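You operate a simulated robot arm through the tools that you are given. There is no shell and no other tool. Be economical: measure what you need, move in short steps, check, and stop when the job is done.

The job below is to be done with a simulated robot arm. You get a single attempt, and the scene is never put back.

Task
Stop the load box and its fan, then brush the grille's dust off.
Fine: red switch first; the fan stands still before the last dust is off; the grille brush goes back.

The check looks at the end state, three seconds after you hand in, the way a careful person would. Anything else that was tipped, shoved, dropped, spilled or broken makes it a failure.

Robot
A 7-joint arm with a two-finger parallel gripper, fixed in place. Base frame: the origin is at the foot of the arm, x ahead of it, y to its left, z up. Units: mm, degrees, N and s.
With the tool pointing down near the work surface it reaches from about 100 to 820 mm from the base axis. Its first joint turns from -115.0 to 115.0 degrees. Payload 3.91 kg.
The tool frame sits at the grasp point between the pads (the TCP): z along the fingers, y along the line on which they close. The tips reach 30 mm beyond it. The gripper opens to 110 mm. The fingers are 20 mm wide and 10 mm thick; the gripper's body (48 by 112 mm) begins 55 mm behind the TCP.
Orientation is that of the tool frame in the base frame, as a unit quaternion [w, x, y, z]. With the fingers straight down and closing along the base's y, the tool's x points along the base's -x, its y along +y and its z along -z.

Tools
- The arm moves only by the tool jog_arm. Its argument "rows" is a list that holds one entry, the list of rows, each a list of 7 numbers: the turn, a rotation vector about the tool's x, y, z in degrees, then the shift along the tool's x, y, z in mm, then the closure, from 0 (fully open) to 1 (shut). In form: [[[wx, wy, wz, tx, ty, tz, grip], ...]]. A call has 1 to 20 rows; each row is the pose to reach, as a shift and turn from the pose commanded when the call began, along the tool's axes at that moment. Rows are played at 5 a second. More than 50 mm and 8.6 degrees between two rows, or a gripper value outside its range, and nothing of the call is played. Where a pose cannot be reached the arm comes as near as it can. A force on the tool above 40 N (or 10 N above the force at the start of the call, whichever is more), or a blocked arm, ends the call early, and 0.2 s more pass. Each finger travels about 153 mm/s and halts on what it meets, pressing with about 35 N; the grip force reading is that of the motor and also rises with nothing between the fingers. The clock runs only during rows and for 0.2 s after the last one: add rows that repeat a pose to give the fingers time. The reply holds the time, the measured pose of the TCP, the force on the tool along the base axes, the opening and the grip force, in the units named above and with some noise.
- Cameras (640 x 400 px; columns grow to the right, rows downward): "scene" is fixed at [212, 498.8, 1258.6]; the picture's right is [-0.80, -0.60, 0.00], its down [-0.18, 0.24, -0.95] and it looks along [0.57, -0.76, -0.30] (base axes); focal length 259 px, centre (320, 200). "wrist" rides on the gripper at [72, 17, -103] in the tool frame; the picture's right is [-0.23, 0.97, 0.00], its down [-0.76, -0.18, -0.62] and it looks along [-0.61, -0.14, 0.78] (tool axes); focal length 222 px, centre (320, 200). There is no depth. A picture from a camera that has moved, and an enlarged one, comes with that camera's place and axes in the base frame and with its lens. The place of the scene camera against the robot may be out by one fixed shift of up to 18 mm in any direction.
- grab_frame(camera): a new picture of that camera. The clock stands still meanwhile.
- raise_lower(by): slides the trunk up (or, below 0, down) by that many mm; the arm rides with it, the base frame stays. It gives what a move gives, with no picture.
- close_up(camera, box): a new picture of the part [left, top, right, bottom] of that camera's present view, enlarged. The clock stands still meanwhile.
- close_job(): hands the job in; it is judged then, once.

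Work in short steps. Places have to be worked out from the pictures, the camera data and where the tool is seen: move nearer, look again, correct. Check each grasp and each placing, and mend what went wrong. You have 120 turns and 84 pictures in all, those below and enlarged ones among them. Open the gripper and draw the arm clear of the work before you hand the job in, unless the task says otherwise; then end with one line.

The tools are called after ">>>" by a JSON object that holds its "name" and its "arguments". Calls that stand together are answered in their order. jog_arm: Moves the arm, as the interface text tells. Its arguments: {"type":"object","properties":{"rows":{"type":"array"}},"required":["rows"]} The other tools are called the same way: raise_lower (by) slides the trunk up or down; grab_frame (camera) takes a picture; close_up (camera, box) takes an enlarged picture of a part of a camera's view; close_job () hands the job in.

At the start:

```text
clock: 0.0
eef_pos: [465.6, 117.8, 1226.8]
orientation: [0.0, 0.0, 1.0, 0.0]
force: [-0.3, 0.0, 0.1]
width: 110.3
finger_force: 0.0
trunk travel left (down, up): [-725.0, 265.0]
```

scene: 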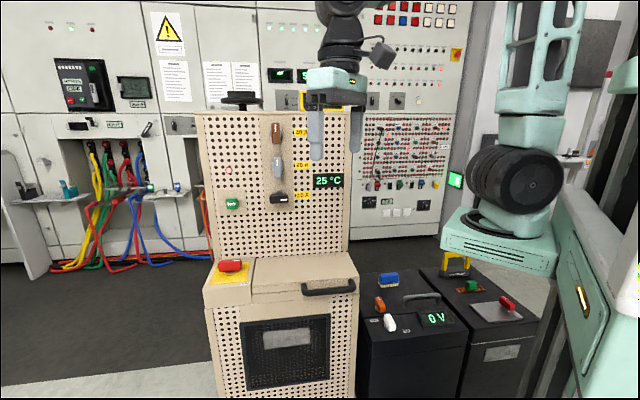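
wrist: 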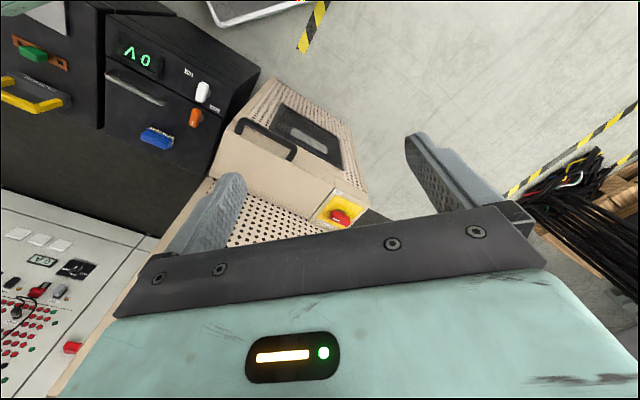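

The pictures show a beige load box with a red button on yellow, and dark boxes beside it. I'll zoom in on both to find the fan, the grille and the brush.

>>> {"name": "close_up", "arguments": {"camera": "scene", "box": [190, 80, 370, 200]}}

>>> {"name": "close_up", "arguments": {"camera": "scene", "box": [190, 240, 370, 400]}}

>>> {"name": "close_up", "arguments": {"camera": "scene", "box": [350, 240, 550, 370]}}

```text
3.33 times, centred on (280, 140) of scene
camera zoom: at [212.0, 498.8, 1258.6], right [-0.8, -0.6, 0.0], down [-0.18, 0.24, -0.95], along [0.57, -0.76, -0.3], focal length 864 px, centre (453, 400)
```

zoom: 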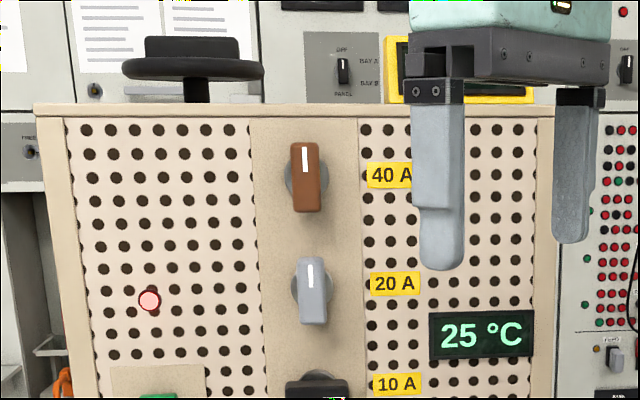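

```text
2.50 times, centred on (280, 320) of scene
camera zoom: at [212.0, 498.8, 1258.6], right [-0.8, -0.6, 0.0], down [-0.18, 0.24, -0.95], along [0.57, -0.76, -0.3], focal length 648 px, centre (420, -100)
```

zoom: 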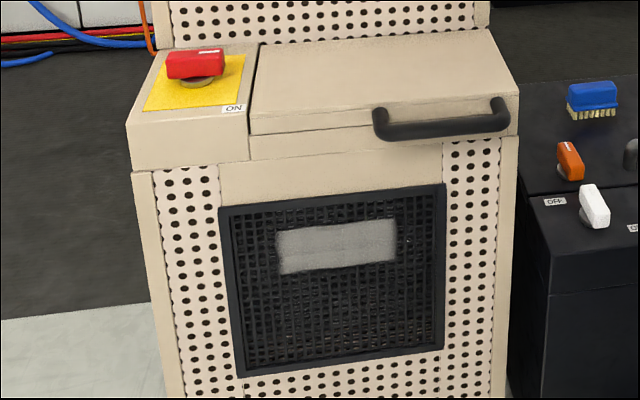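

```text
3.08 times, centred on (450, 305) of scene
camera zoom: at [212.0, 498.8, 1258.6], right [-0.8, -0.6, 0.0], down [-0.18, 0.24, -0.95], along [0.57, -0.76, -0.3], focal length 797 px, centre (-80, -123)
```

zoom: 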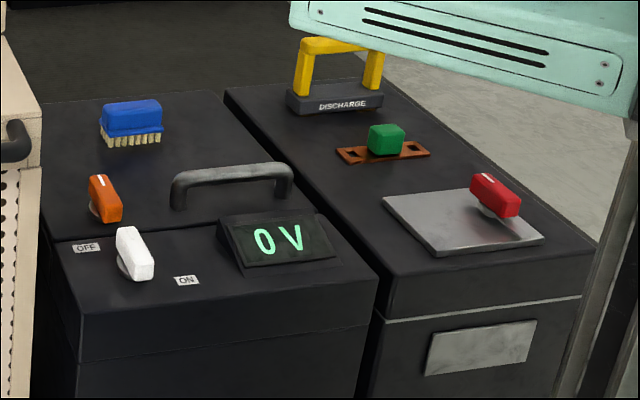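

By triangulating from the two pictures I get: red switch about (878, 87, 810), grille about (675, 42, 550), brush about (570, -492, 573). The box front seems to face (-0.45, 0.9). I'll yaw the wrist camera toward the front and move to the +y side for a better view.

>>> {"name": "jog_arm", "arguments": {"rows": [[[0, 0, 7.5, 0, 20, 10, 0], [0, 0, 15, 0, 40, 20, 0], [0, 0, 22.5, 0, 60, 30, 0], [0, 0, 30, 0, 80, 40, 0], [0, 0, 37.5, 0, 100, 50, 0], [0, 0, 45, 0, 120, 60, 0], [0, 0, 52.5, 0, 140, 70, 0], [0, 0, 60, 0, 150, 80, 0]]]}}

>>> {"name": "grab_frame", "arguments": {"camera": "wrist"}}

>>> {"name": "grab_frame", "arguments": {"camera": "scene"}}

```text
clock: 1.8
eef_pos: [467.2, 268.2, 1145.0]
orientation: [0.0, 0.5, 0.866, 0.0]
force: [0.7, -0.1, -0.1]
width: 110.0
finger_force: 0.0
trunk travel left (down, up): [-725.0, 265.0]
```

```text
78 pictures are left
camera wrist: at [444.8, 340.7, 1250.5], right [0.96, 0.29, 0.0], down [0.23, -0.75, 0.62], along [0.18, -0.6, -0.78], focal length 222 px, centre (320, 200)
```

wrist: 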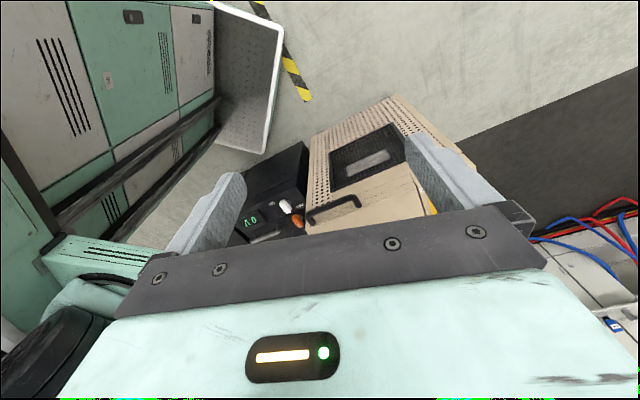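

```text
77 pictures are left
```

scene: 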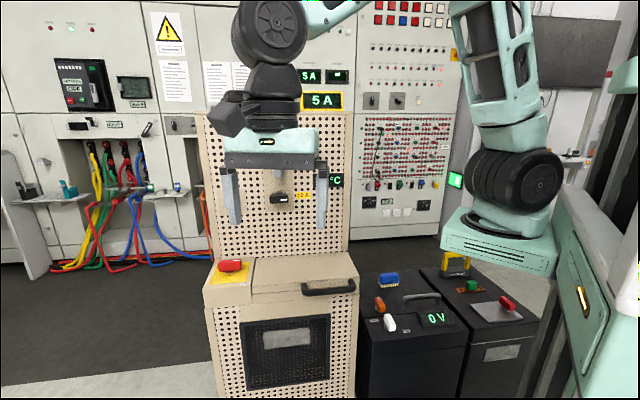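

The box front normal works out at about (-0.66, 0.75). I'll move nearer the red switch and look down on it.

>>> {"name": "jog_arm", "arguments": {"rows": [[[0, 0, 0, -22, 31, 10, 0], [0, 0, 0, -44, 62, 20, 0], [0, 0, 0, -66, 94, 30, 0], [0, 0, 0, -88, 126, 40, 0], [0, 0, 0, -110, 158, 50, 0], [0, 0, 0, -132, 189, 60, 0]]]}}

>>> {"name": "grab_frame", "arguments": {"camera": "wrist"}}

```text
clock: 3.2
eef_pos: [696.9, 249.9, 1086.4]
orientation: [0.0, 0.499, 0.866, 0.0]
force: [-0.1, 0.4, 0.0]
width: 109.7
finger_force: 0.0
trunk travel left (down, up): [-725.0, 265.0]
```

```text
76 pictures are left
camera wrist: at [674.9, 321.9, 1191.7], right [0.96, 0.29, 0.0], down [0.23, -0.75, 0.62], along [0.18, -0.6, -0.78], focal length 222 px, centre (320, 200)
```

wrist: 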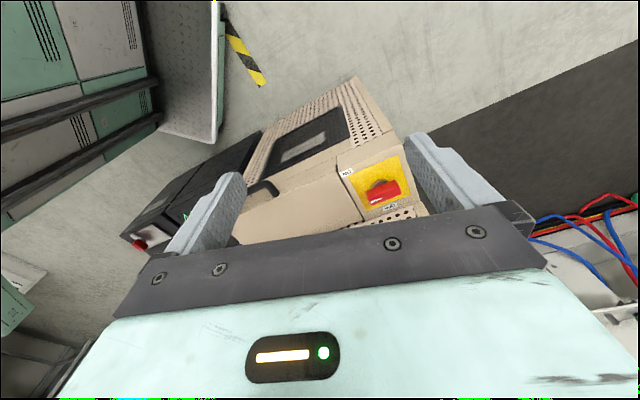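

>>> {"name": "close_up", "arguments": {"camera": "wrist", "box": [230, 110, 450, 240]}}

```text
2.91 times, centred on (340, 175) of wrist
camera zoom: at [674.9, 321.9, 1191.7], right [0.96, 0.29, 0.0], down [0.23, -0.75, 0.62], along [0.18, -0.6, -0.78], focal length 646 px, centre (262, 273)
```

zoom: 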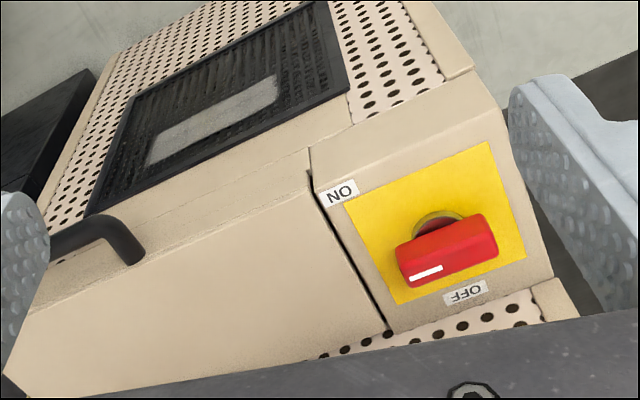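

>>> {"name": "close_up", "arguments": {"camera": "scene", "box": [195, 150, 295, 215]}}

>>> {"name": "close_up", "arguments": {"camera": "scene", "box": [230, 310, 340, 395]}}

>>> {"name": "close_up", "arguments": {"camera": "scene", "box": [195, 250, 275, 310]}}

```text
6.15 times, centred on (245, 182) of scene
camera zoom: at [212.0, 498.8, 1258.6], right [-0.8, -0.6, 0.0], down [-0.18, 0.24, -0.95], along [0.57, -0.76, -0.3], focal length 1594 px, centre (782, 308)
```

zoom: 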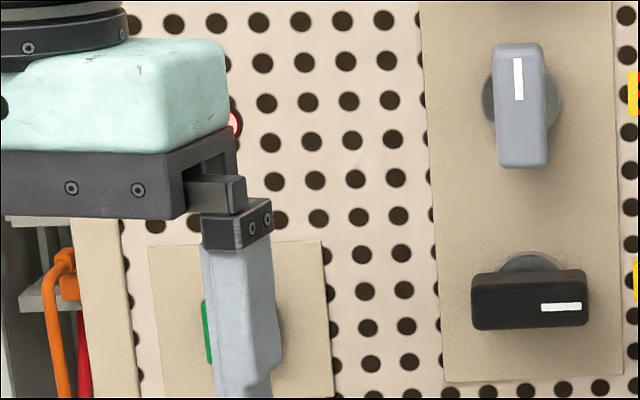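

```text
4.71 times, centred on (285, 352) of scene
camera zoom: at [212.0, 498.8, 1258.6], right [-0.8, -0.6, 0.0], down [-0.18, 0.24, -0.95], along [0.57, -0.76, -0.3], focal length 1219 px, centre (485, -518)
```

zoom: 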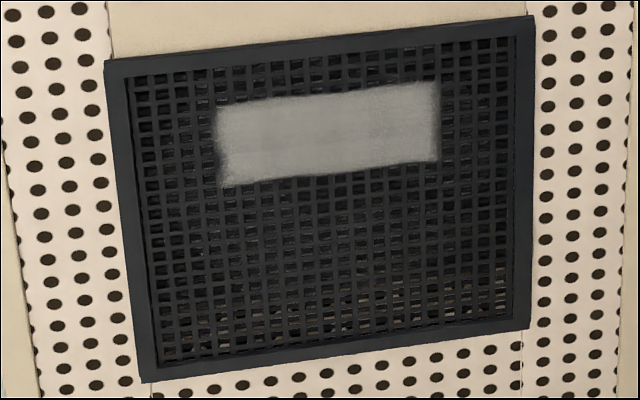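

```text
6.67 times, centred on (235, 280) of scene
camera zoom: at [212.0, 498.8, 1258.6], right [-0.8, -0.6, 0.0], down [-0.18, 0.24, -0.95], along [0.57, -0.76, -0.3], focal length 1727 px, centre (887, -333)
```

zoom: 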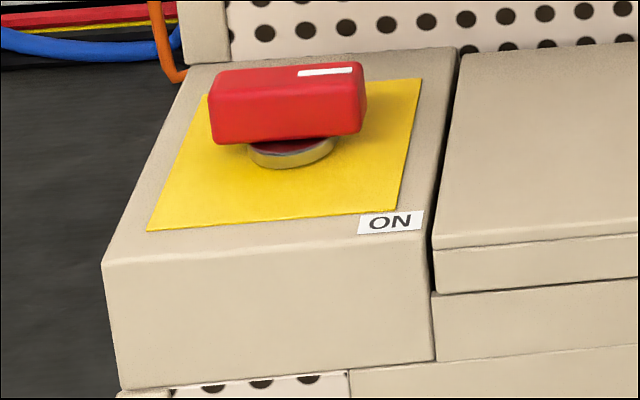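

The red knob triangulates to about (895, 81, 797). Its pointer faces ON to the right and OFF is at the rear, so it turns about 90° counter-clockwise seen from above. I'll lower the trunk and test the arm's reach toward it.

>>> {"name": "raise_lower", "arguments": {"by": -200}}

>>> {"name": "jog_arm", "arguments": {"rows": [[[0, 0, -8, 0, 0, -30, 0.5], [0, 0, -16, 0, 0, -60, 0.8], [0, 0, -24, 0, 0, -90, 1], [0, 0, -32, 0, 0, -120, 1], [0, 0, -40, 0, 0, -120, 1], [0, 0, -48, 0, 0, -120, 1], [0, 0, -55, -35, 8, -120, 1], [0, 0, -55, -70, 20, -120, 1], [0, 0, -55, -105, 32, -120, 1], [0, 0, -55, -140, 44, -120, 1], [0, 0, -55, -175, 56, -120, 1]]]}}

>>> {"name": "grab_frame", "arguments": {"camera": "scene"}}

```text
clock: 5.4
eef_pos: [698.0, 249.1, 887.6]
orientation: [0.001, 0.5, 0.866, 0.0]
force: [-0.7, 0.4, 0.1]
width: 110.1
finger_force: 0.1
trunk travel left (down, up): [-525.0, 465.0]
```

```text
clock: 7.8
eef_pos: [832.0, 126.7, 1007.1]
orientation: [0.0, 0.043, 0.999, 0.0]
force: [0.0, -0.8, -0.1]
width: 0.1
finger_force: 34.7
trunk travel left (down, up): [-525.0, 465.0]
```

```text
71 pictures are left
```

scene: 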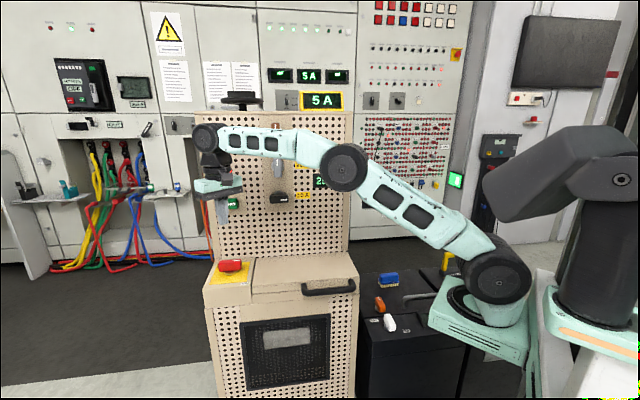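

The reach is fine here. The knob is a bar about 75 × 28 mm, so I'll test the wrist yaw needed to grip across it while easing closer above it.

>>> {"name": "jog_arm", "arguments": {"rows": [[[0, 0, 8, -4, -2, 4, 0.45], [0, 0, 16, -8, -5, 8, 0.45], [0, 0, 24, -12, -8, 12, 0.45], [0, 0, 32, -16, -10, 16, 0.45], [0, 0, 40, -20, -12, 20, 0.45], [0, 0, 48, -24, -14, 24, 0.45], [0, 0, 56, -28, -16, 28, 0.45], [0, 0, 64, -30, -18, 32, 0.45], [0, 0, 72, -32, -20, 36, 0.45], [0, 0, 80, -35, -22, 40, 0.45], [0, 0, 88, -38, -24, 44, 0.45], [0, 0, 96, -41, -26, 48, 0.45], [0, 0, 104, -44, -28, 52, 0.45], [0, 0, 112, -47, -30, 56, 0.45], [0, 0, 120, -50, -32, 60, 0.45], [0, 0, 128, -53, -34, 65, 0.45], [0, 0, 134, -57, -37, 70, 0.45]]]}}

>>> {"name": "grab_frame", "arguments": {"camera": "wrist"}}

>>> {"name": "grab_frame", "arguments": {"camera": "scene"}}

```text
clock: 11.4
eef_pos: [887.2, 85.2, 938.8]
orientation: [0.0, 0.937, 0.349, 0.0]
force: [-0.5, -0.2, -1.0]
width: 60.6
finger_force: 0.0
trunk travel left (down, up): [-525.0, 465.0]
```

```text
70 pictures are left
camera wrist: at [952.0, 120.3, 1042.6], right [0.47, -0.88, 0.0], down [-0.69, -0.36, 0.62], along [-0.55, -0.29, -0.78], focal length 222 px, centre (320, 200)
```

wrist: 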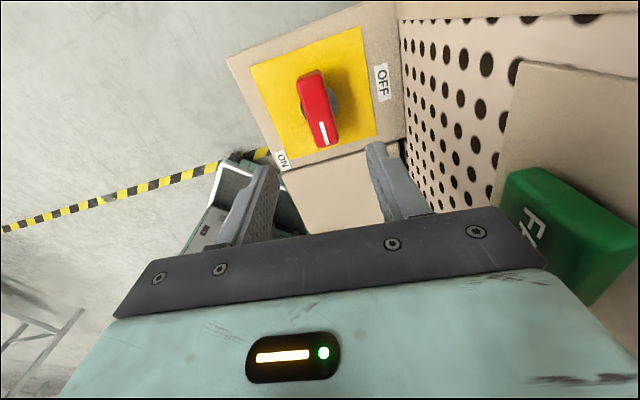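

```text
69 pictures are left
```

scene: 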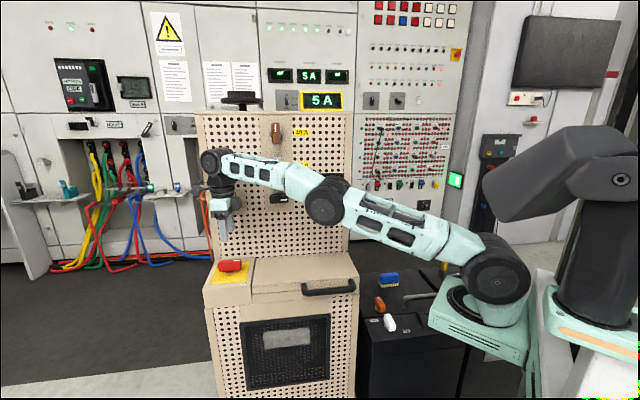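

FAN is the green button at about (943, 18, 986), which leaves about 30 mm to the hand. I'll descend 60 mm over the knob, now at about (888, 88), and check again.

>>> {"name": "jog_arm", "arguments": {"rows": [[[0, 0, 0, 1, 0, 20, 0.4], [0, 0, 0, 2, -1, 40, 0.4], [0, 0, 0, 2.7, -1.6, 60, 0.4]]]}}

>>> {"name": "grab_frame", "arguments": {"camera": "wrist"}}

```text
clock: 12.2
eef_pos: [887.9, 86.1, 876.6]
orientation: [0.0, 0.937, 0.35, -0.001]
force: [0.6, -0.6, 0.2]
width: 65.8
finger_force: 0.0
trunk travel left (down, up): [-525.0, 465.0]
```

```text
68 pictures are left
camera wrist: at [952.7, 123.1, 981.5], right [0.47, -0.88, 0.0], down [-0.69, -0.37, 0.62], along [-0.55, -0.29, -0.78], focal length 222 px, centre (320, 200)
```

wrist: 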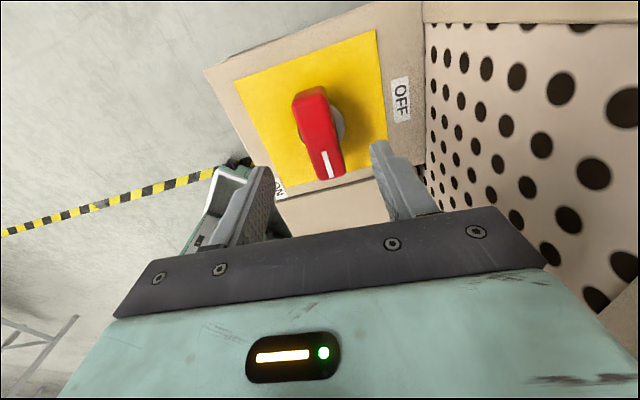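

Knob estimate is now about (891, 91, 797). I'll descend so the tips straddle the bar and check before closing.

>>> {"name": "jog_arm", "arguments": {"rows": [[[0, 0, 0, 3, -1, 15, 0.4], [0, 0, 0, 5, -2, 30, 0.4], [0, 0, 0, 5, -2, 48, 0.4]]]}}

>>> {"name": "grab_frame", "arguments": {"camera": "wrist"}}

>>> {"name": "close_up", "arguments": {"camera": "scene", "box": [185, 180, 285, 310]}}

```text
clock: 13.0
eef_pos: [888.3, 91.4, 829.1]
orientation: [-0.001, 0.936, 0.351, -0.001]
force: [-0.1, 0.4, 0.0]
width: 66.2
finger_force: 0.0
trunk travel left (down, up): [-525.0, 465.0]
```

```text
67 pictures are left
camera wrist: at [954.5, 127.8, 932.5], right [0.47, -0.88, 0.0], down [-0.69, -0.37, 0.62], along [-0.55, -0.29, -0.78], focal length 222 px, centre (320, 200)
```

wrist: 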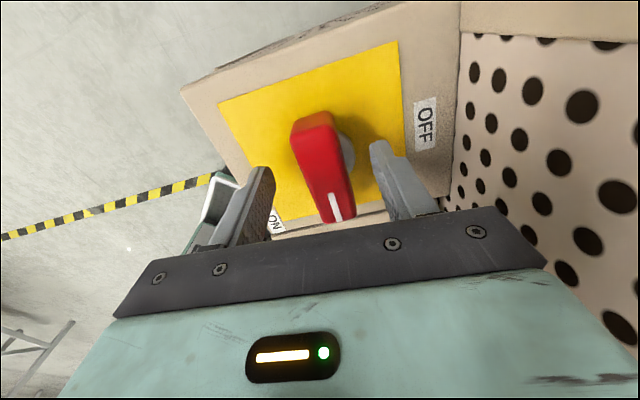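

```text
3.08 times, centred on (235, 245) of scene
camera zoom: at [212.0, 498.8, 1258.6], right [-0.8, -0.6, 0.0], down [-0.18, 0.24, -0.95], along [0.57, -0.76, -0.3], focal length 797 px, centre (582, 62)
```

zoom: 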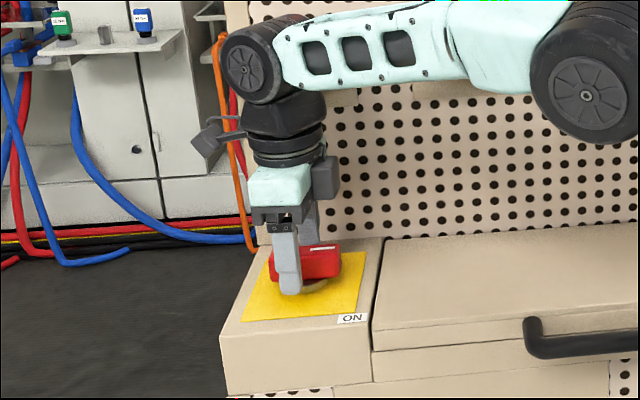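

The bar measures 75 mm with its top at z ≈ 812 and is centred at about (889, 89). I'll descend 8 mm with a small correction, then close.

>>> {"name": "jog_arm", "arguments": {"rows": [[[0, 0, 0, -2, 1, 8, 0.4], [0, 0, 0, -2, 1, 8, 0.55], [0, 0, 0, -2, 1, 8, 0.65], [0, 0, 0, -2, 1, 8, 0.75], [0, 0, 0, -2, 1, 8, 0.85], [0, 0, 0, -2, 1, 8, 1], [0, 0, 0, -2, 1, 8, 1]]]}}

>>> {"name": "grab_frame", "arguments": {"camera": "wrist"}}

```text
clock: 14.6
eef_pos: [890.3, 86.7, 820.2]
orientation: [0.001, 0.937, 0.35, 0.001]
force: [17.7, -18.5, -0.2]
width: 41.5
finger_force: 44.7
trunk travel left (down, up): [-525.0, 465.0]
```

```text
65 pictures are left
camera wrist: at [954.8, 123.2, 924.8], right [0.47, -0.88, 0.0], down [-0.69, -0.36, 0.62], along [-0.55, -0.29, -0.78], focal length 222 px, centre (320, 200)
```

wrist: 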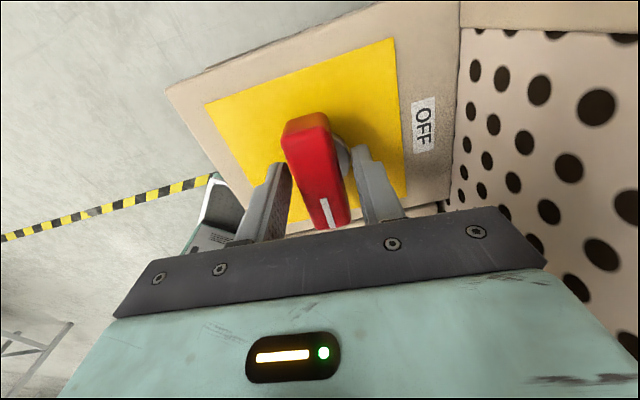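

The width stopped at 41.5 mm, so I'm probably on the round stem collar rather than the bar. I'll open, rise 9 mm and close again higher up.

>>> {"name": "jog_arm", "arguments": {"rows": [[[0, 0, 0, 0, 0, 0, 0.5], [0, 0, 0, 0, 0, -5, 0.5], [0, 0, 0, 0, 0, -9, 0.5], [0, 0, 0, 0, 0, -9, 0.6], [0, 0, 0, 0, 0, -9, 0.68], [0, 0, 0, 0, 0, -9, 0.76], [0, 0, 0, 0, 0, -9, 0.84], [0, 0, 0, 0, 0, -9, 0.84]]]}}

>>> {"name": "grab_frame", "arguments": {"camera": "wrist"}}

```text
clock: 16.4
eef_pos: [889.6, 86.8, 829.7]
orientation: [0.001, 0.937, 0.351, 0.001]
force: [7.3, -12.0, 0.9]
width: 25.7
finger_force: 45.1
trunk travel left (down, up): [-525.0, 465.0]
```

```text
64 pictures are left
camera wrist: at [954.9, 123.3, 934.5], right [0.47, -0.88, 0.0], down [-0.69, -0.36, 0.62], along [-0.55, -0.29, -0.78], focal length 222 px, centre (320, 200)
```

wrist: 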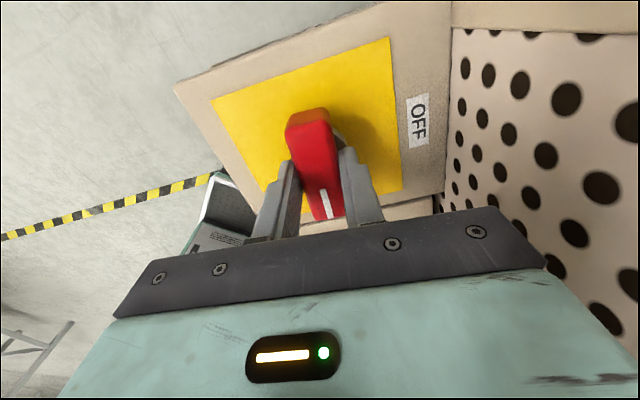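

The bar is now gripped (25.7 mm). I'll turn 45° counter-clockwise first and check.

>>> {"name": "jog_arm", "arguments": {"rows": [[[0, 0, -5, 0, 0, 0, 0.9], [0, 0, -10, 0, 0, 0, 0.9], [0, 0, -15, 0, 0, 0, 0.9], [0, 0, -20, 0, 0, 0, 0.9], [0, 0, -25, 0, 0, 0, 0.9], [0, 0, -30, 0, 0, 0, 0.9], [0, 0, -35, 0, 0, 0, 0.9], [0, 0, -40, 0, 0, 0, 0.9], [0, 0, -45, 0, 0, 0, 0.9]]]}}

>>> {"name": "grab_frame", "arguments": {"camera": "wrist"}}

```text
clock: 18.4
eef_pos: [889.6, 86.2, 830.5]
orientation: [0.001, 0.731, 0.683, -0.001]
force: [-3.6, -26.9, 2.2]
width: 25.9
finger_force: 45.2
trunk travel left (down, up): [-525.0, 465.0]
```

```text
63 pictures are left
camera wrist: at [910.8, 159.9, 934.3], right [0.96, -0.29, 0.0], down [-0.23, -0.75, 0.62], along [-0.18, -0.6, -0.78], focal length 222 px, centre (320, 200)
```

wrist: 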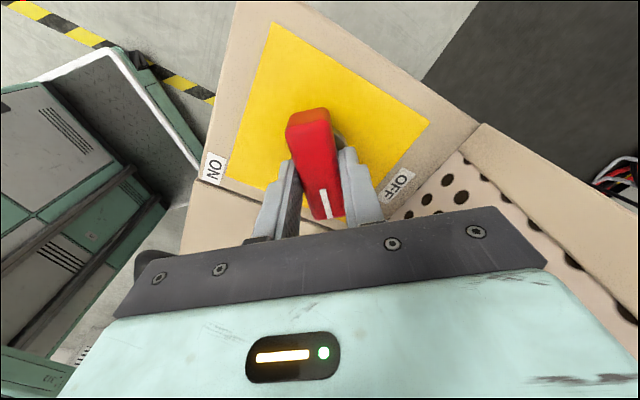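

The knob turns with the gripper. The side force suggests a centring error of a few mm, so I'll shift slightly and continue to 92°.

>>> {"name": "jog_arm", "arguments": {"rows": [[[0, 0, 0, -3, 0, 0, 0.9], [0, 0, -5, -3, 0, 0, 0.9], [0, 0, -10, -3, 0, 0, 0.9], [0, 0, -15, -3, 0, 0, 0.9], [0, 0, -20, -3, 0, 0, 0.9], [0, 0, -25, -3, 0, 0, 0.9], [0, 0, -30, -3, 0, 0, 0.9], [0, 0, -35, -3, 0, 0, 0.9], [0, 0, -40, -3, 0, 0, 0.9], [0, 0, -45, -3, 0, 0, 0.9]]]}}

>>> {"name": "grab_frame", "arguments": {"camera": "wrist"}}

>>> {"name": "grab_frame", "arguments": {"camera": "scene"}}

```text
clock: 20.6
eef_pos: [889.3, 85.9, 830.6]
orientation: [-0.001, 0.414, 0.91, 0.0]
force: [1.8, -7.1, 2.0]
width: 25.6
finger_force: 45.1
trunk travel left (down, up): [-525.0, 465.0]
```

```text
62 pictures are left
camera wrist: at [853.5, 154.1, 934.5], right [0.88, 0.47, 0.0], down [0.37, -0.69, 0.62], along [0.29, -0.55, -0.78], focal length 222 px, centre (320, 200)
```

wrist: 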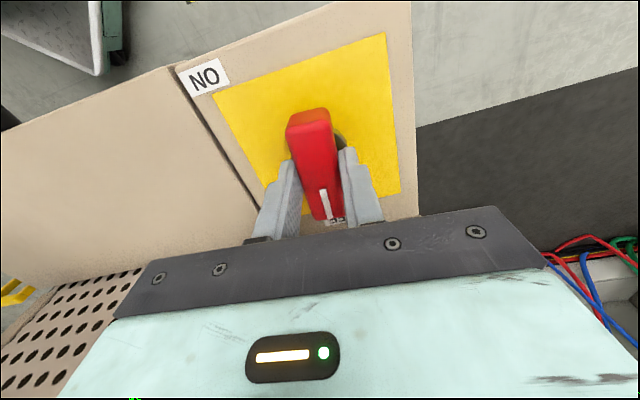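

```text
61 pictures are left
```

scene: 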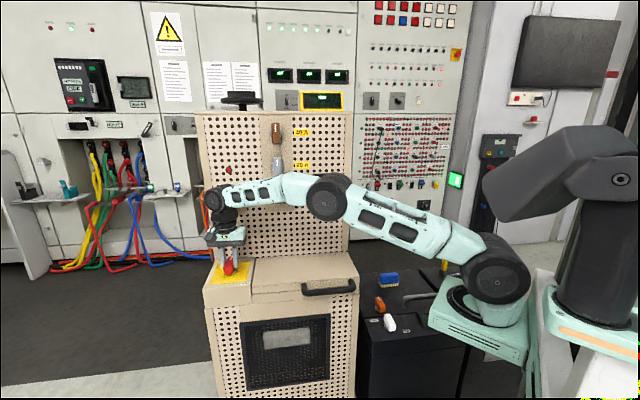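

The 5 A displays went dark, so the load is off. I'll release, rise and back away from the panel to view the FAN button.

>>> {"name": "jog_arm", "arguments": {"rows": [[[0, 0, 0, 0, 0, 0, 0.6], [0, 0, 0, 0, 0, 0, 0.5], [0, 0, 0, 0, 0, -30, 0.5], [0, 0, 0, 0, 0, -60, 0.5], [0, 0, 0, 30, -10, -85, 0.5], [0, 0, 0, 60, -20, -110, 0.8], [0, 0, 0, 90, -30, -130, 1], [0, 0, 0, 120, -40, -150, 1], [0, 0, 0, 150, -50, -150, 1]]]}}

>>> {"name": "grab_frame", "arguments": {"camera": "scene"}}

>>> {"name": "grab_frame", "arguments": {"camera": "wrist"}}

```text
clock: 22.6
eef_pos: [754.4, 166.0, 981.0]
orientation: [0.001, 0.414, 0.91, 0.001]
force: [0.1, -0.2, 0.0]
width: 0.0
finger_force: 35.2
trunk travel left (down, up): [-525.0, 465.0]
```

```text
60 pictures are left
```

scene: 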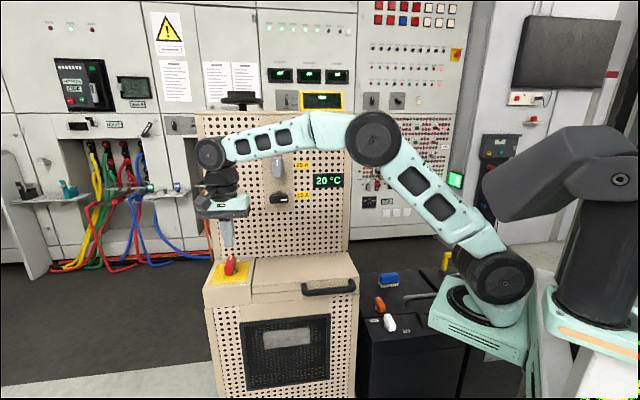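

```text
59 pictures are left
camera wrist: at [718.6, 233.5, 1084.5], right [0.88, 0.47, 0.0], down [0.37, -0.69, 0.62], along [0.29, -0.55, -0.78], focal length 222 px, centre (320, 200)
```

wrist: 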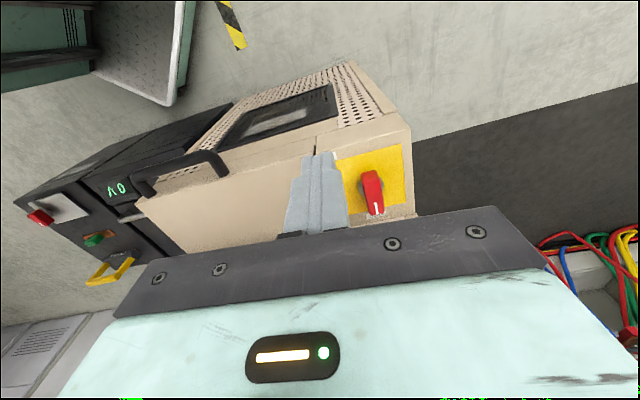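

The box has cooled to 20 °C, the pointer is at OFF and the displays are dark. I'll pitch the tool horizontal, facing the panel, about 200 mm in front of the FAN button.

>>> {"name": "jog_arm", "arguments": {"rows": [[[0, -8, 0, -3, 4, 0, 1], [0, -16, 0, -6, 8, 0, 1], [0, -24, 0, -9, 12, 0, 1], [0, -32, 0, -12, 16, 0, 1], [0, -40, 0, -15, 20, 0, 1], [0, -48, 0, -18, 24, 0, 1], [0, -56, 0, -21, 28, 0, 1], [0, -64, 0, -24, 32, 0, 1], [0, -72, 0, -28, 36, 0, 1], [0, -80, 0, -32, 40, 0, 1], [0, -85, 0, -35, 42, 0, 1], [0, -90, 0, -37, 43, 0, 1]]]}}

>>> {"name": "grab_frame", "arguments": {"camera": "wrist"}}

>>> {"name": "grab_frame", "arguments": {"camera": "scene"}}

```text
clock: 25.2
eef_pos: [809.1, 164.9, 980.5]
orientation: [0.644, 0.293, 0.643, -0.293]
force: [0.0, -0.8, 0.3]
width: 0.0
finger_force: 34.6
trunk travel left (down, up): [-525.0, 465.0]
```

```text
58 pictures are left
camera wrist: at [754.0, 256.8, 908.6], right [0.73, 0.64, 0.23], down [-0.54, 0.35, 0.76], along [0.41, -0.68, 0.61], focal length 222 px, centre (320, 200)
```

wrist: 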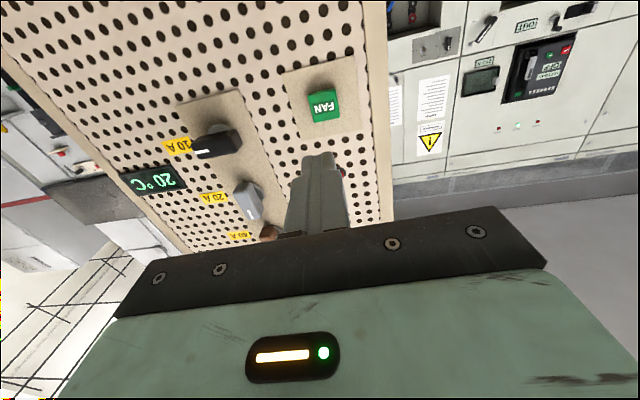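

```text
57 pictures are left
```

scene: 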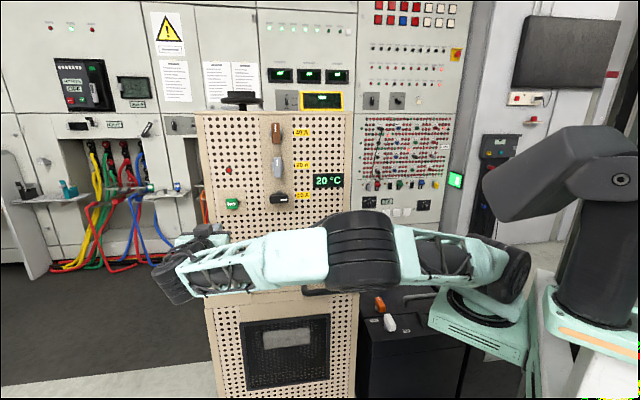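

>>> {"name": "close_up", "arguments": {"camera": "scene", "box": [200, 150, 300, 215]}}

>>> {"name": "close_up", "arguments": {"camera": "wrist", "box": [250, 60, 400, 210]}}

```text
6.15 times, centred on (250, 182) of scene
camera zoom: at [212.0, 498.8, 1258.6], right [-0.8, -0.6, 0.0], down [-0.18, 0.24, -0.95], along [0.57, -0.76, -0.3], focal length 1594 px, centre (751, 308)
```

zoom: 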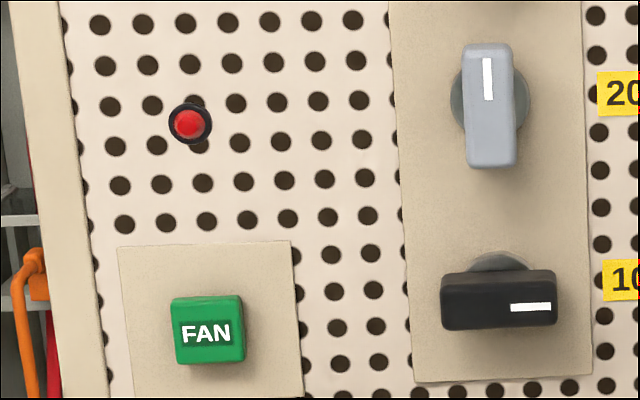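

```text
2.67 times, centred on (325, 135) of wrist
camera zoom: at [754.0, 256.8, 908.6], right [0.73, 0.64, 0.23], down [-0.54, 0.35, 0.76], along [0.41, -0.68, 0.61], focal length 592 px, centre (307, 373)
```

zoom: 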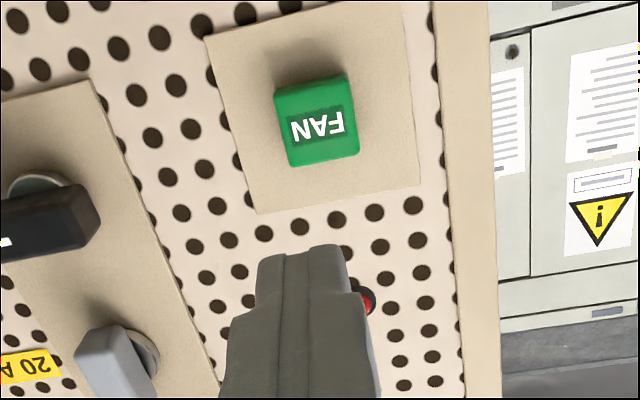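

FAN is a roughly 35 mm push-button, its face at (943, 18.5, 988). From the present pose that is 198 mm ahead, 5 mm in tool y and 7.5 mm up. I'll approach to about 20 mm short of it.

>>> {"name": "jog_arm", "arguments": {"rows": [[[0, 0, 0, -7.5, 4.8, 40, 1], [0, 0, 0, -7.5, 4.8, 80, 1], [0, 0, 0, -7.5, 4.8, 115, 1], [0, 0, 0, -7.5, 4.8, 145, 1]]]}}

>>> {"name": "grab_frame", "arguments": {"camera": "wrist"}}

>>> {"name": "close_up", "arguments": {"camera": "scene", "box": [180, 170, 280, 240]}}

```text
clock: 26.2
eef_pos: [908.1, 61.4, 987.6]
orientation: [0.644, 0.293, 0.643, -0.293]
force: [-0.5, 1.0, 0.3]
width: 0.0
finger_force: 35.2
trunk travel left (down, up): [-525.0, 465.0]
```

```text
54 pictures are left
camera wrist: at [851.7, 152.7, 915.8], right [0.73, 0.64, 0.23], down [-0.54, 0.35, 0.76], along [0.41, -0.68, 0.61], focal length 222 px, centre (320, 200)
```

wrist: 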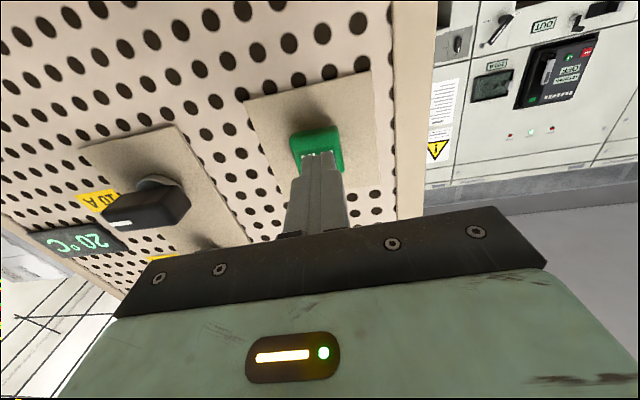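

```text
5.71 times, centred on (230, 205) of scene
camera zoom: at [212.0, 498.8, 1258.6], right [-0.8, -0.6, 0.0], down [-0.18, 0.24, -0.95], along [0.57, -0.76, -0.3], focal length 1480 px, centre (834, 171)
```

zoom: 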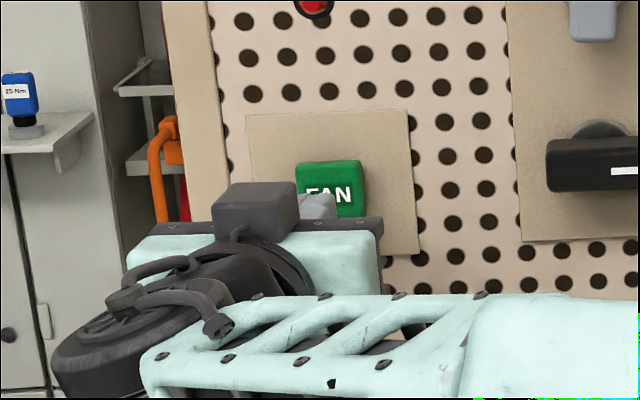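

The tip is aligned on the button. I'll press in small steps.

>>> {"name": "jog_arm", "arguments": {"rows": [[[0, 0, 0, 0, 0, 10, 1], [0, 0, 0, 0, 0, 16, 1], [0, 0, 0, 0, 0, 20, 1], [0, 0, 0, 0, 0, 23, 1], [0, 0, 0, 0, 0, 26, 1], [0, 0, 0, 0, 0, 29, 1]]]}}

>>> {"name": "close_up", "arguments": {"camera": "wrist", "box": [250, 90, 400, 210]}}

```text
clock: 27.4
eef_pos: [922.8, 49.2, 987.2]
orientation: [0.644, 0.291, 0.644, -0.291]
force: [-22.5, 13.7, 2.9]
width: 0.0
finger_force: 35.1
trunk travel left (down, up): [-525.0, 465.0]
stopped in row 6: the force on the tool passed its limit (the readings are from after the stop); the commanded pose is now the measured one
```

```text
3.33 times, centred on (325, 150) of wrist
camera zoom: at [865.8, 138.7, 916.1], right [0.73, 0.64, 0.23], down [-0.55, 0.35, 0.76], along [0.41, -0.68, 0.61], focal length 740 px, centre (303, 367)
```

zoom: 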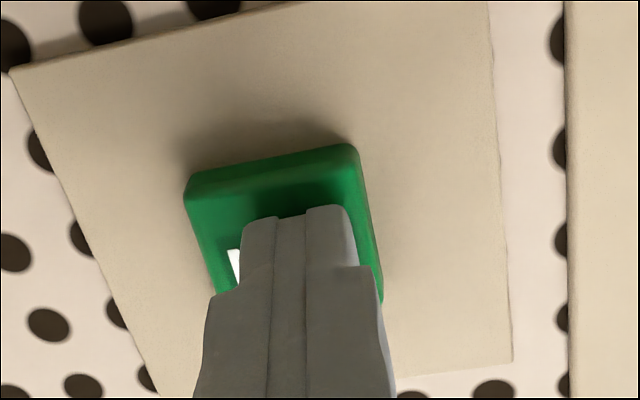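

The force limit was reached with the button pushed in. I'll back off and see whether it latched and whether the fan is stopping.

>>> {"name": "jog_arm", "arguments": {"rows": [[[0, 0, 0, 0, 0, -15, 1], [0, 0, 0, 0, 0, -40, 1], [0, 0, 0, 0, 0, -80, 1], [0, 0, 0, 0, 0, -120, 1]]]}}

>>> {"name": "close_up", "arguments": {"camera": "wrist", "box": [250, 60, 400, 210]}}

>>> {"name": "close_up", "arguments": {"camera": "scene", "box": [230, 310, 340, 395]}}

```text
clock: 28.4
eef_pos: [844.7, 133.3, 986.5]
orientation: [0.643, 0.293, 0.644, -0.293]
force: [0.6, -0.4, -0.9]
width: 0.0
finger_force: 34.4
trunk travel left (down, up): [-525.0, 465.0]
```

```text
2.67 times, centred on (325, 135) of wrist
camera zoom: at [789.5, 223.5, 914.7], right [0.73, 0.64, 0.23], down [-0.54, 0.35, 0.76], along [0.41, -0.68, 0.61], focal length 592 px, centre (307, 373)
```

zoom: 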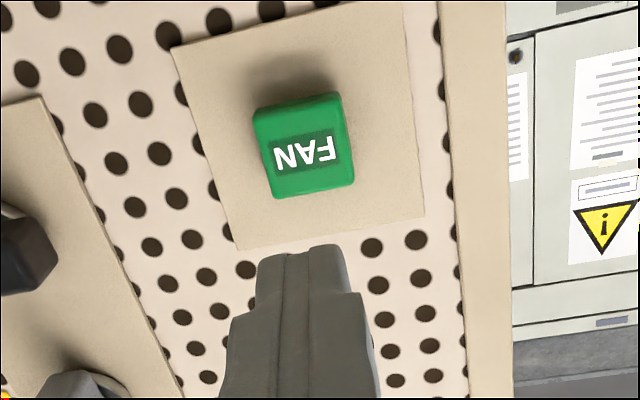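

```text
4.71 times, centred on (285, 352) of scene
camera zoom: at [212.0, 498.8, 1258.6], right [-0.8, -0.6, 0.0], down [-0.18, 0.24, -0.95], along [0.57, -0.76, -0.3], focal length 1219 px, centre (485, -518)
```

zoom: 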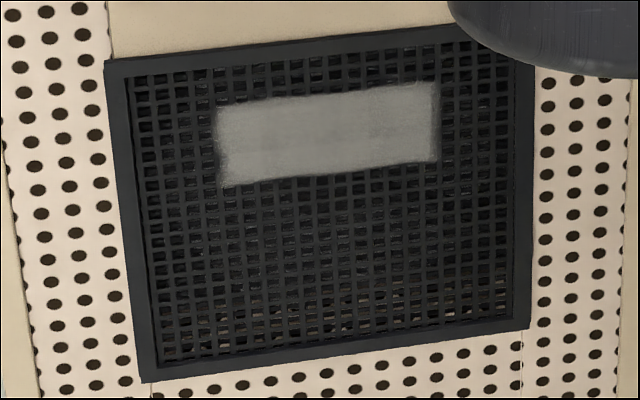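

The button looks momentary, and from here I can't tell whether the fan is stopping; I'll inspect the grille up close later. Meanwhile I'll retract and point the tool down again on the way to the brush.

>>> {"name": "jog_arm", "arguments": {"rows": [[[0, 7.5, 0, 0, -15, -25, 1], [0, 15, 0, 0, -33, -45, 1], [0, 22.5, 0, 0, -52, -65, 1], [0, 30, 0, 0, -72, -85, 1], [0, 37.5, 0, 0, -92, -105, 1], [0, 45, 0, 0, -112, -125, 1], [0, 52.5, 0, 0, -132, -145, 0.8], [0, 60, 0, 0, -152, -162, 0.6], [0, 67.5, 0, 0, -172, -178, 0.4], [0, 75, 0, 0, -192, -194, 0.2], [0, 82.5, 0, 0, -213, -210, 0], [0, 90, 0, 0, -234, -226, 0]]]}}

>>> {"name": "close_up", "arguments": {"camera": "scene", "box": [195, 100, 355, 215]}}

>>> {"name": "grab_frame", "arguments": {"camera": "wrist"}}

```text
clock: 31.0
eef_pos: [519.5, 153.8, 987.1]
orientation: [-0.001, 0.413, 0.911, 0.002]
force: [-0.4, 0.1, -0.5]
width: 110.0
finger_force: 0.1
trunk travel left (down, up): [-525.0, 465.0]
```

```text
3.48 times, centred on (275, 158) of scene
camera zoom: at [212.0, 498.8, 1258.6], right [-0.8, -0.6, 0.0], down [-0.18, 0.24, -0.95], along [0.57, -0.76, -0.3], focal length 901 px, centre (476, 348)
```

zoom: 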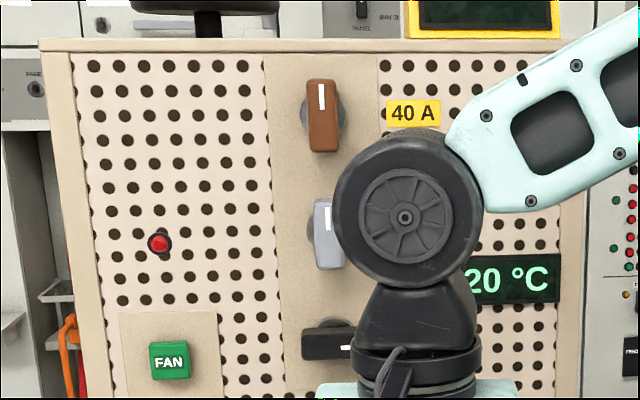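

```text
48 pictures are left
camera wrist: at [483.6, 219.7, 1091.4], right [0.88, 0.47, 0.0], down [0.37, -0.69, 0.62], along [0.29, -0.55, -0.78], focal length 222 px, centre (320, 200)
```

wrist: 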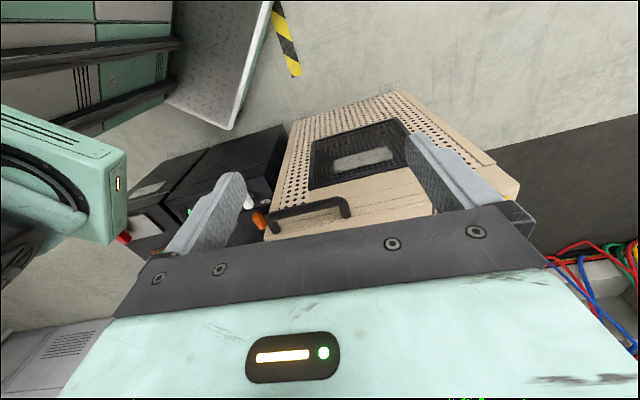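

I'll look at the grille closely from here to judge whether the blades move.

>>> {"name": "close_up", "arguments": {"camera": "wrist", "box": [305, 115, 415, 190]}}

```text
5.33 times, centred on (360, 152) of wrist
camera zoom: at [483.6, 219.7, 1091.4], right [0.88, 0.47, 0.0], down [0.37, -0.69, 0.62], along [0.29, -0.55, -0.78], focal length 1185 px, centre (107, 453)
```

zoom: 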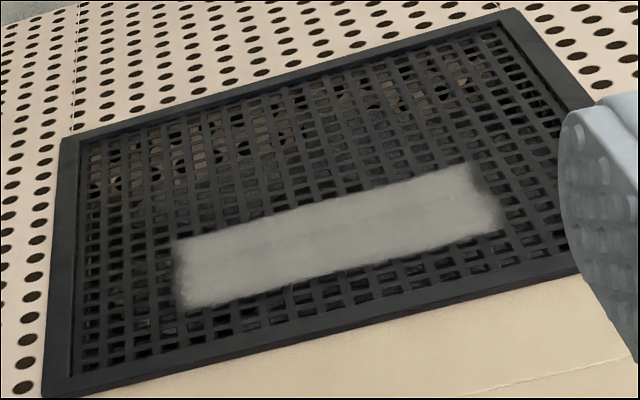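

I can't tell from here. I'll swing over to the brush, passing in front of the panel with clearance.

>>> {"name": "jog_arm", "arguments": {"rows": [[[0, 0, 0, -32, -20, 0, 0], [0, 0, 0, -64, -41, 0, 0], [0, 0, 0, -96, -62, 0, 0], [0, 0, 0, -128, -82, 0, 0], [0, 0, 0, -160, -103, 0, 0], [0, 0, 0, -192, -123, 0, 0], [0, 0, 0, -224, -144, 0, 0], [0, 0, 0, -247, -176, 0, 0], [0, 0, 0, -270, -208, 0, 0], [0, 0, 0, -293, -240, 0, 0], [0, 0, 0, -317, -272, 0, 0], [0, 0, 0, -340, -304, 0, 0], [0, 0, 0, -364, -336, 0, 0], [0, 0, 0, -387, -367, 0, 0]]]}}

>>> {"name": "grab_frame", "arguments": {"camera": "wrist"}}

```text
clock: 34.0
eef_pos: [496.5, -382.0, 986.2]
orientation: [-0.001, 0.413, 0.911, 0.0]
force: [0.4, -0.5, 0.9]
width: 110.0
finger_force: 0.0
trunk travel left (down, up): [-525.0, 465.0]
```

```text
46 pictures are left
camera wrist: at [461.7, -315.5, 1090.2], right [0.88, 0.47, 0.0], down [0.37, -0.69, 0.62], along [0.29, -0.55, -0.78], focal length 222 px, centre (320, 200)
```

wrist: 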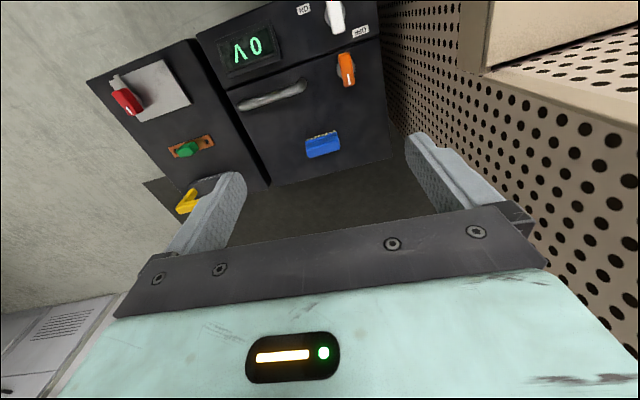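

The brush lies at about (580, -525, 555) with its long axis at about 44°, roughly parallel to the box front. I'll yaw to close across it, move above it and lower the trunk.

>>> {"name": "jog_arm", "arguments": {"rows": [[[0, 0, -7.5, -13, -2, 0, 0], [0, 0, -15, -26, -4, 0, 0], [0, 0, -22.5, -39, -6, 0, 0], [0, 0, -30, -52, -8, 0, 0], [0, 0, -37.5, -65, -10, 0, 0], [0, 0, -45, -78, -13, 0, 0], [0, 0, -52.5, -91, -16, 0, 0], [0, 0, -60, -104, -19, 0, 0], [0, 0, -67.5, -118, -22, 0, 0], [0, 0, -75, -133, -25, 0, 0], [0, 0, -82.5, -148, -28, 0, 0], [0, 0, -90, -163, -31, 0, 0]]]}}

>>> {"name": "raise_lower", "arguments": {"by": -200}}

>>> {"name": "grab_frame", "arguments": {"camera": "wrist"}}

>>> {"name": "grab_frame", "arguments": {"camera": "scene"}}

```text
clock: 36.6
eef_pos: [582.1, -524.1, 985.7]
orientation: [-0.001, -0.352, 0.936, 0.001]
force: [0.1, 0.0, 0.6]
width: 109.8
finger_force: 0.0
trunk travel left (down, up): [-525.0, 465.0]
```

```text
clock: 38.8
eef_pos: [582.9, -525.0, 786.1]
orientation: [-0.001, -0.351, 0.936, 0.001]
force: [0.3, -0.4, -0.2]
width: 109.9
finger_force: 0.0
trunk travel left (down, up): [-325.0, 665.0]
```

```text
45 pictures are left
camera wrist: at [516.0, -558.1, 890.2], right [-0.47, 0.88, 0.0], down [0.69, 0.37, 0.62], along [0.55, 0.29, -0.78], focal length 222 px, centre (320, 200)
```

wrist: 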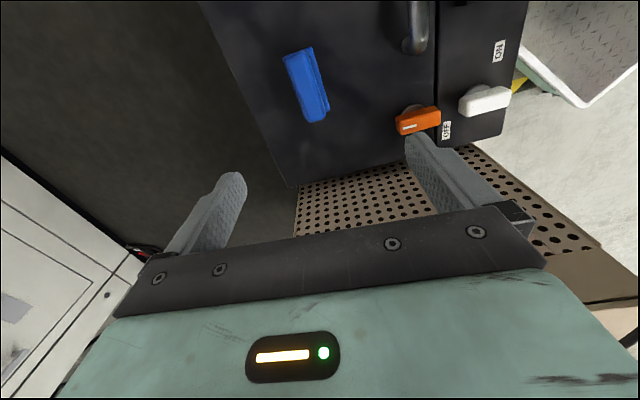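

```text
44 pictures are left
```

scene: 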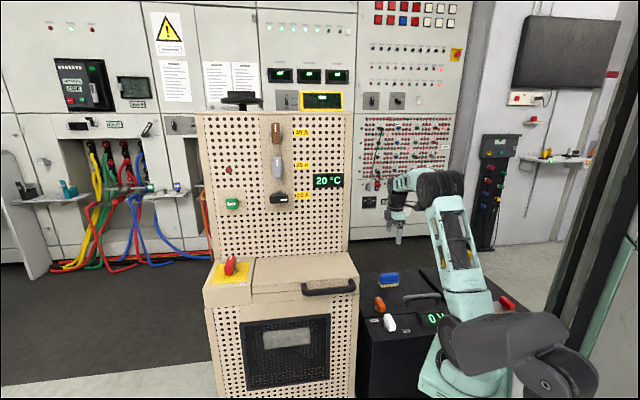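

Better estimate for the brush: centre (587, -540, 532), axis about 47°, around 100 mm long. I'll descend to TCP z ≈ 630 above it and look.

>>> {"name": "jog_arm", "arguments": {"rows": [[[0, 0, -2, 2, -5, 40, 0], [0, 0, -5, 5, -10, 80, 0], [0, 0, -5, 7, -14, 120, 0], [0, 0, -5, 7, -14, 156, 0]]]}}

>>> {"name": "grab_frame", "arguments": {"camera": "wrist"}}

```text
clock: 39.8
eef_pos: [585.3, -540.0, 628.4]
orientation: [0.001, -0.392, 0.92, 0.0]
force: [0.7, 0.1, -0.3]
width: 110.1
finger_force: 0.0
trunk travel left (down, up): [-325.0, 665.0]
```

```text
43 pictures are left
camera wrist: at [523.0, -577.8, 733.2], right [-0.54, 0.84, 0.0], down [0.66, 0.43, 0.62], along [0.52, 0.34, -0.78], focal length 222 px, centre (320, 200)
```

wrist: 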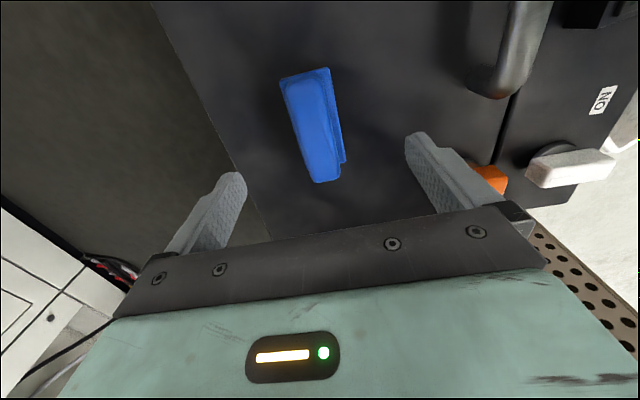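

The TCP is centred over the brush. I'll descend to TCP z ≈ 552 (tips about 522) with a narrower opening and check.

>>> {"name": "jog_arm", "arguments": {"rows": [[[0, 0, 1, -2, -1, 25, 0.2], [0, 0, 2, -3.5, -2, 50, 0.25], [0, 0, 2, -3.5, -2, 65, 0.25], [0, 0, 2, -3.5, -2, 76, 0.25]]]}}

>>> {"name": "grab_frame", "arguments": {"camera": "wrist"}}

>>> {"name": "close_up", "arguments": {"camera": "scene", "box": [350, 240, 440, 310]}}

```text
clock: 40.8
eef_pos: [588.2, -538.2, 553.3]
orientation: [0.0, -0.375, 0.927, 0.001]
force: [-0.4, 0.2, 1.1]
width: 82.6
finger_force: 0.0
trunk travel left (down, up): [-325.0, 665.0]
```

```text
42 pictures are left
camera wrist: at [524.9, -575.1, 657.4], right [-0.51, 0.86, 0.0], down [0.67, 0.4, 0.62], along [0.53, 0.32, -0.78], focal length 222 px, centre (320, 200)
```

wrist: 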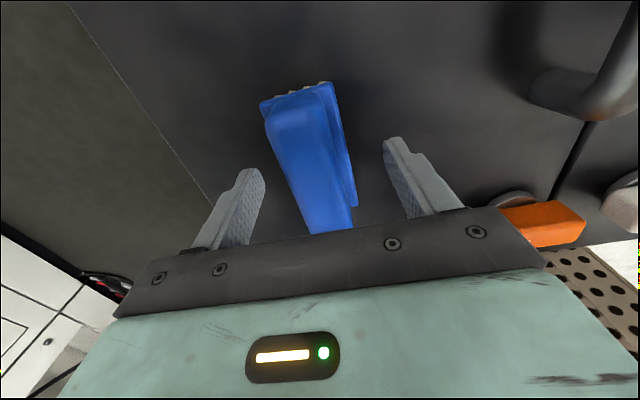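

```text
5.71 times, centred on (395, 275) of scene
camera zoom: at [212.0, 498.8, 1258.6], right [-0.8, -0.6, 0.0], down [-0.18, 0.24, -0.95], along [0.57, -0.76, -0.3], focal length 1480 px, centre (-109, -229)
```

zoom: 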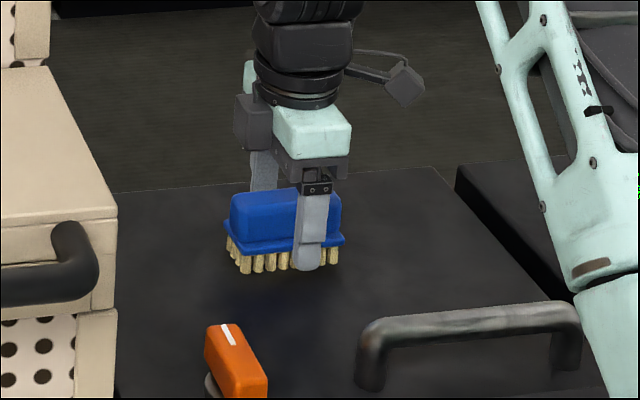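

The brush has a wider flange below a handle block, and the tips are about level with the flange top. I'll rise 3 mm and close on the handle block.

>>> {"name": "jog_arm", "arguments": {"rows": [[[0, 0, 0, 0, 0, -3, 0.25], [0, 0, 0, 0, 0, -3, 0.4], [0, 0, 0, 0, 0, -3, 0.5], [0, 0, 0, 0, 0, -3, 0.6], [0, 0, 0, 0, 0, -3, 0.7], [0, 0, 0, 0, 0, -3, 0.8], [0, 0, 0, 0, 0, -3, 0.9], [0, 0, 0, 0, 0, -3, 0.9]]]}}

>>> {"name": "grab_frame", "arguments": {"camera": "wrist"}}

```text
clock: 42.5
eef_pos: [589.5, -539.7, 557.4]
orientation: [0.0, -0.375, 0.927, 0.0]
force: [0.2, 0.0, 0.7]
width: 29.4
finger_force: 35.0
trunk travel left (down, up): [-325.0, 665.0]
```

```text
40 pictures are left
camera wrist: at [524.8, -575.3, 660.9], right [-0.52, 0.86, 0.0], down [0.67, 0.4, 0.62], along [0.53, 0.32, -0.78], focal length 222 px, centre (320, 200)
```

wrist: 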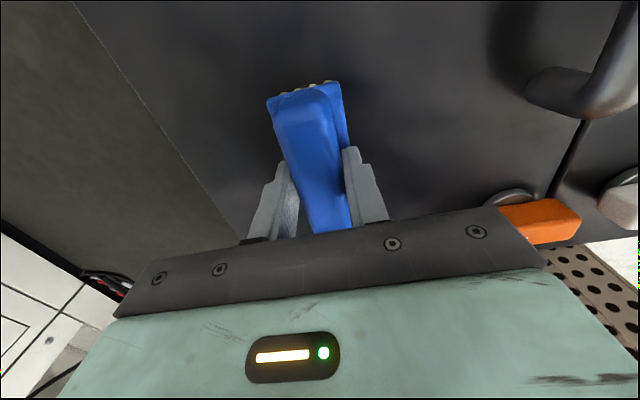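

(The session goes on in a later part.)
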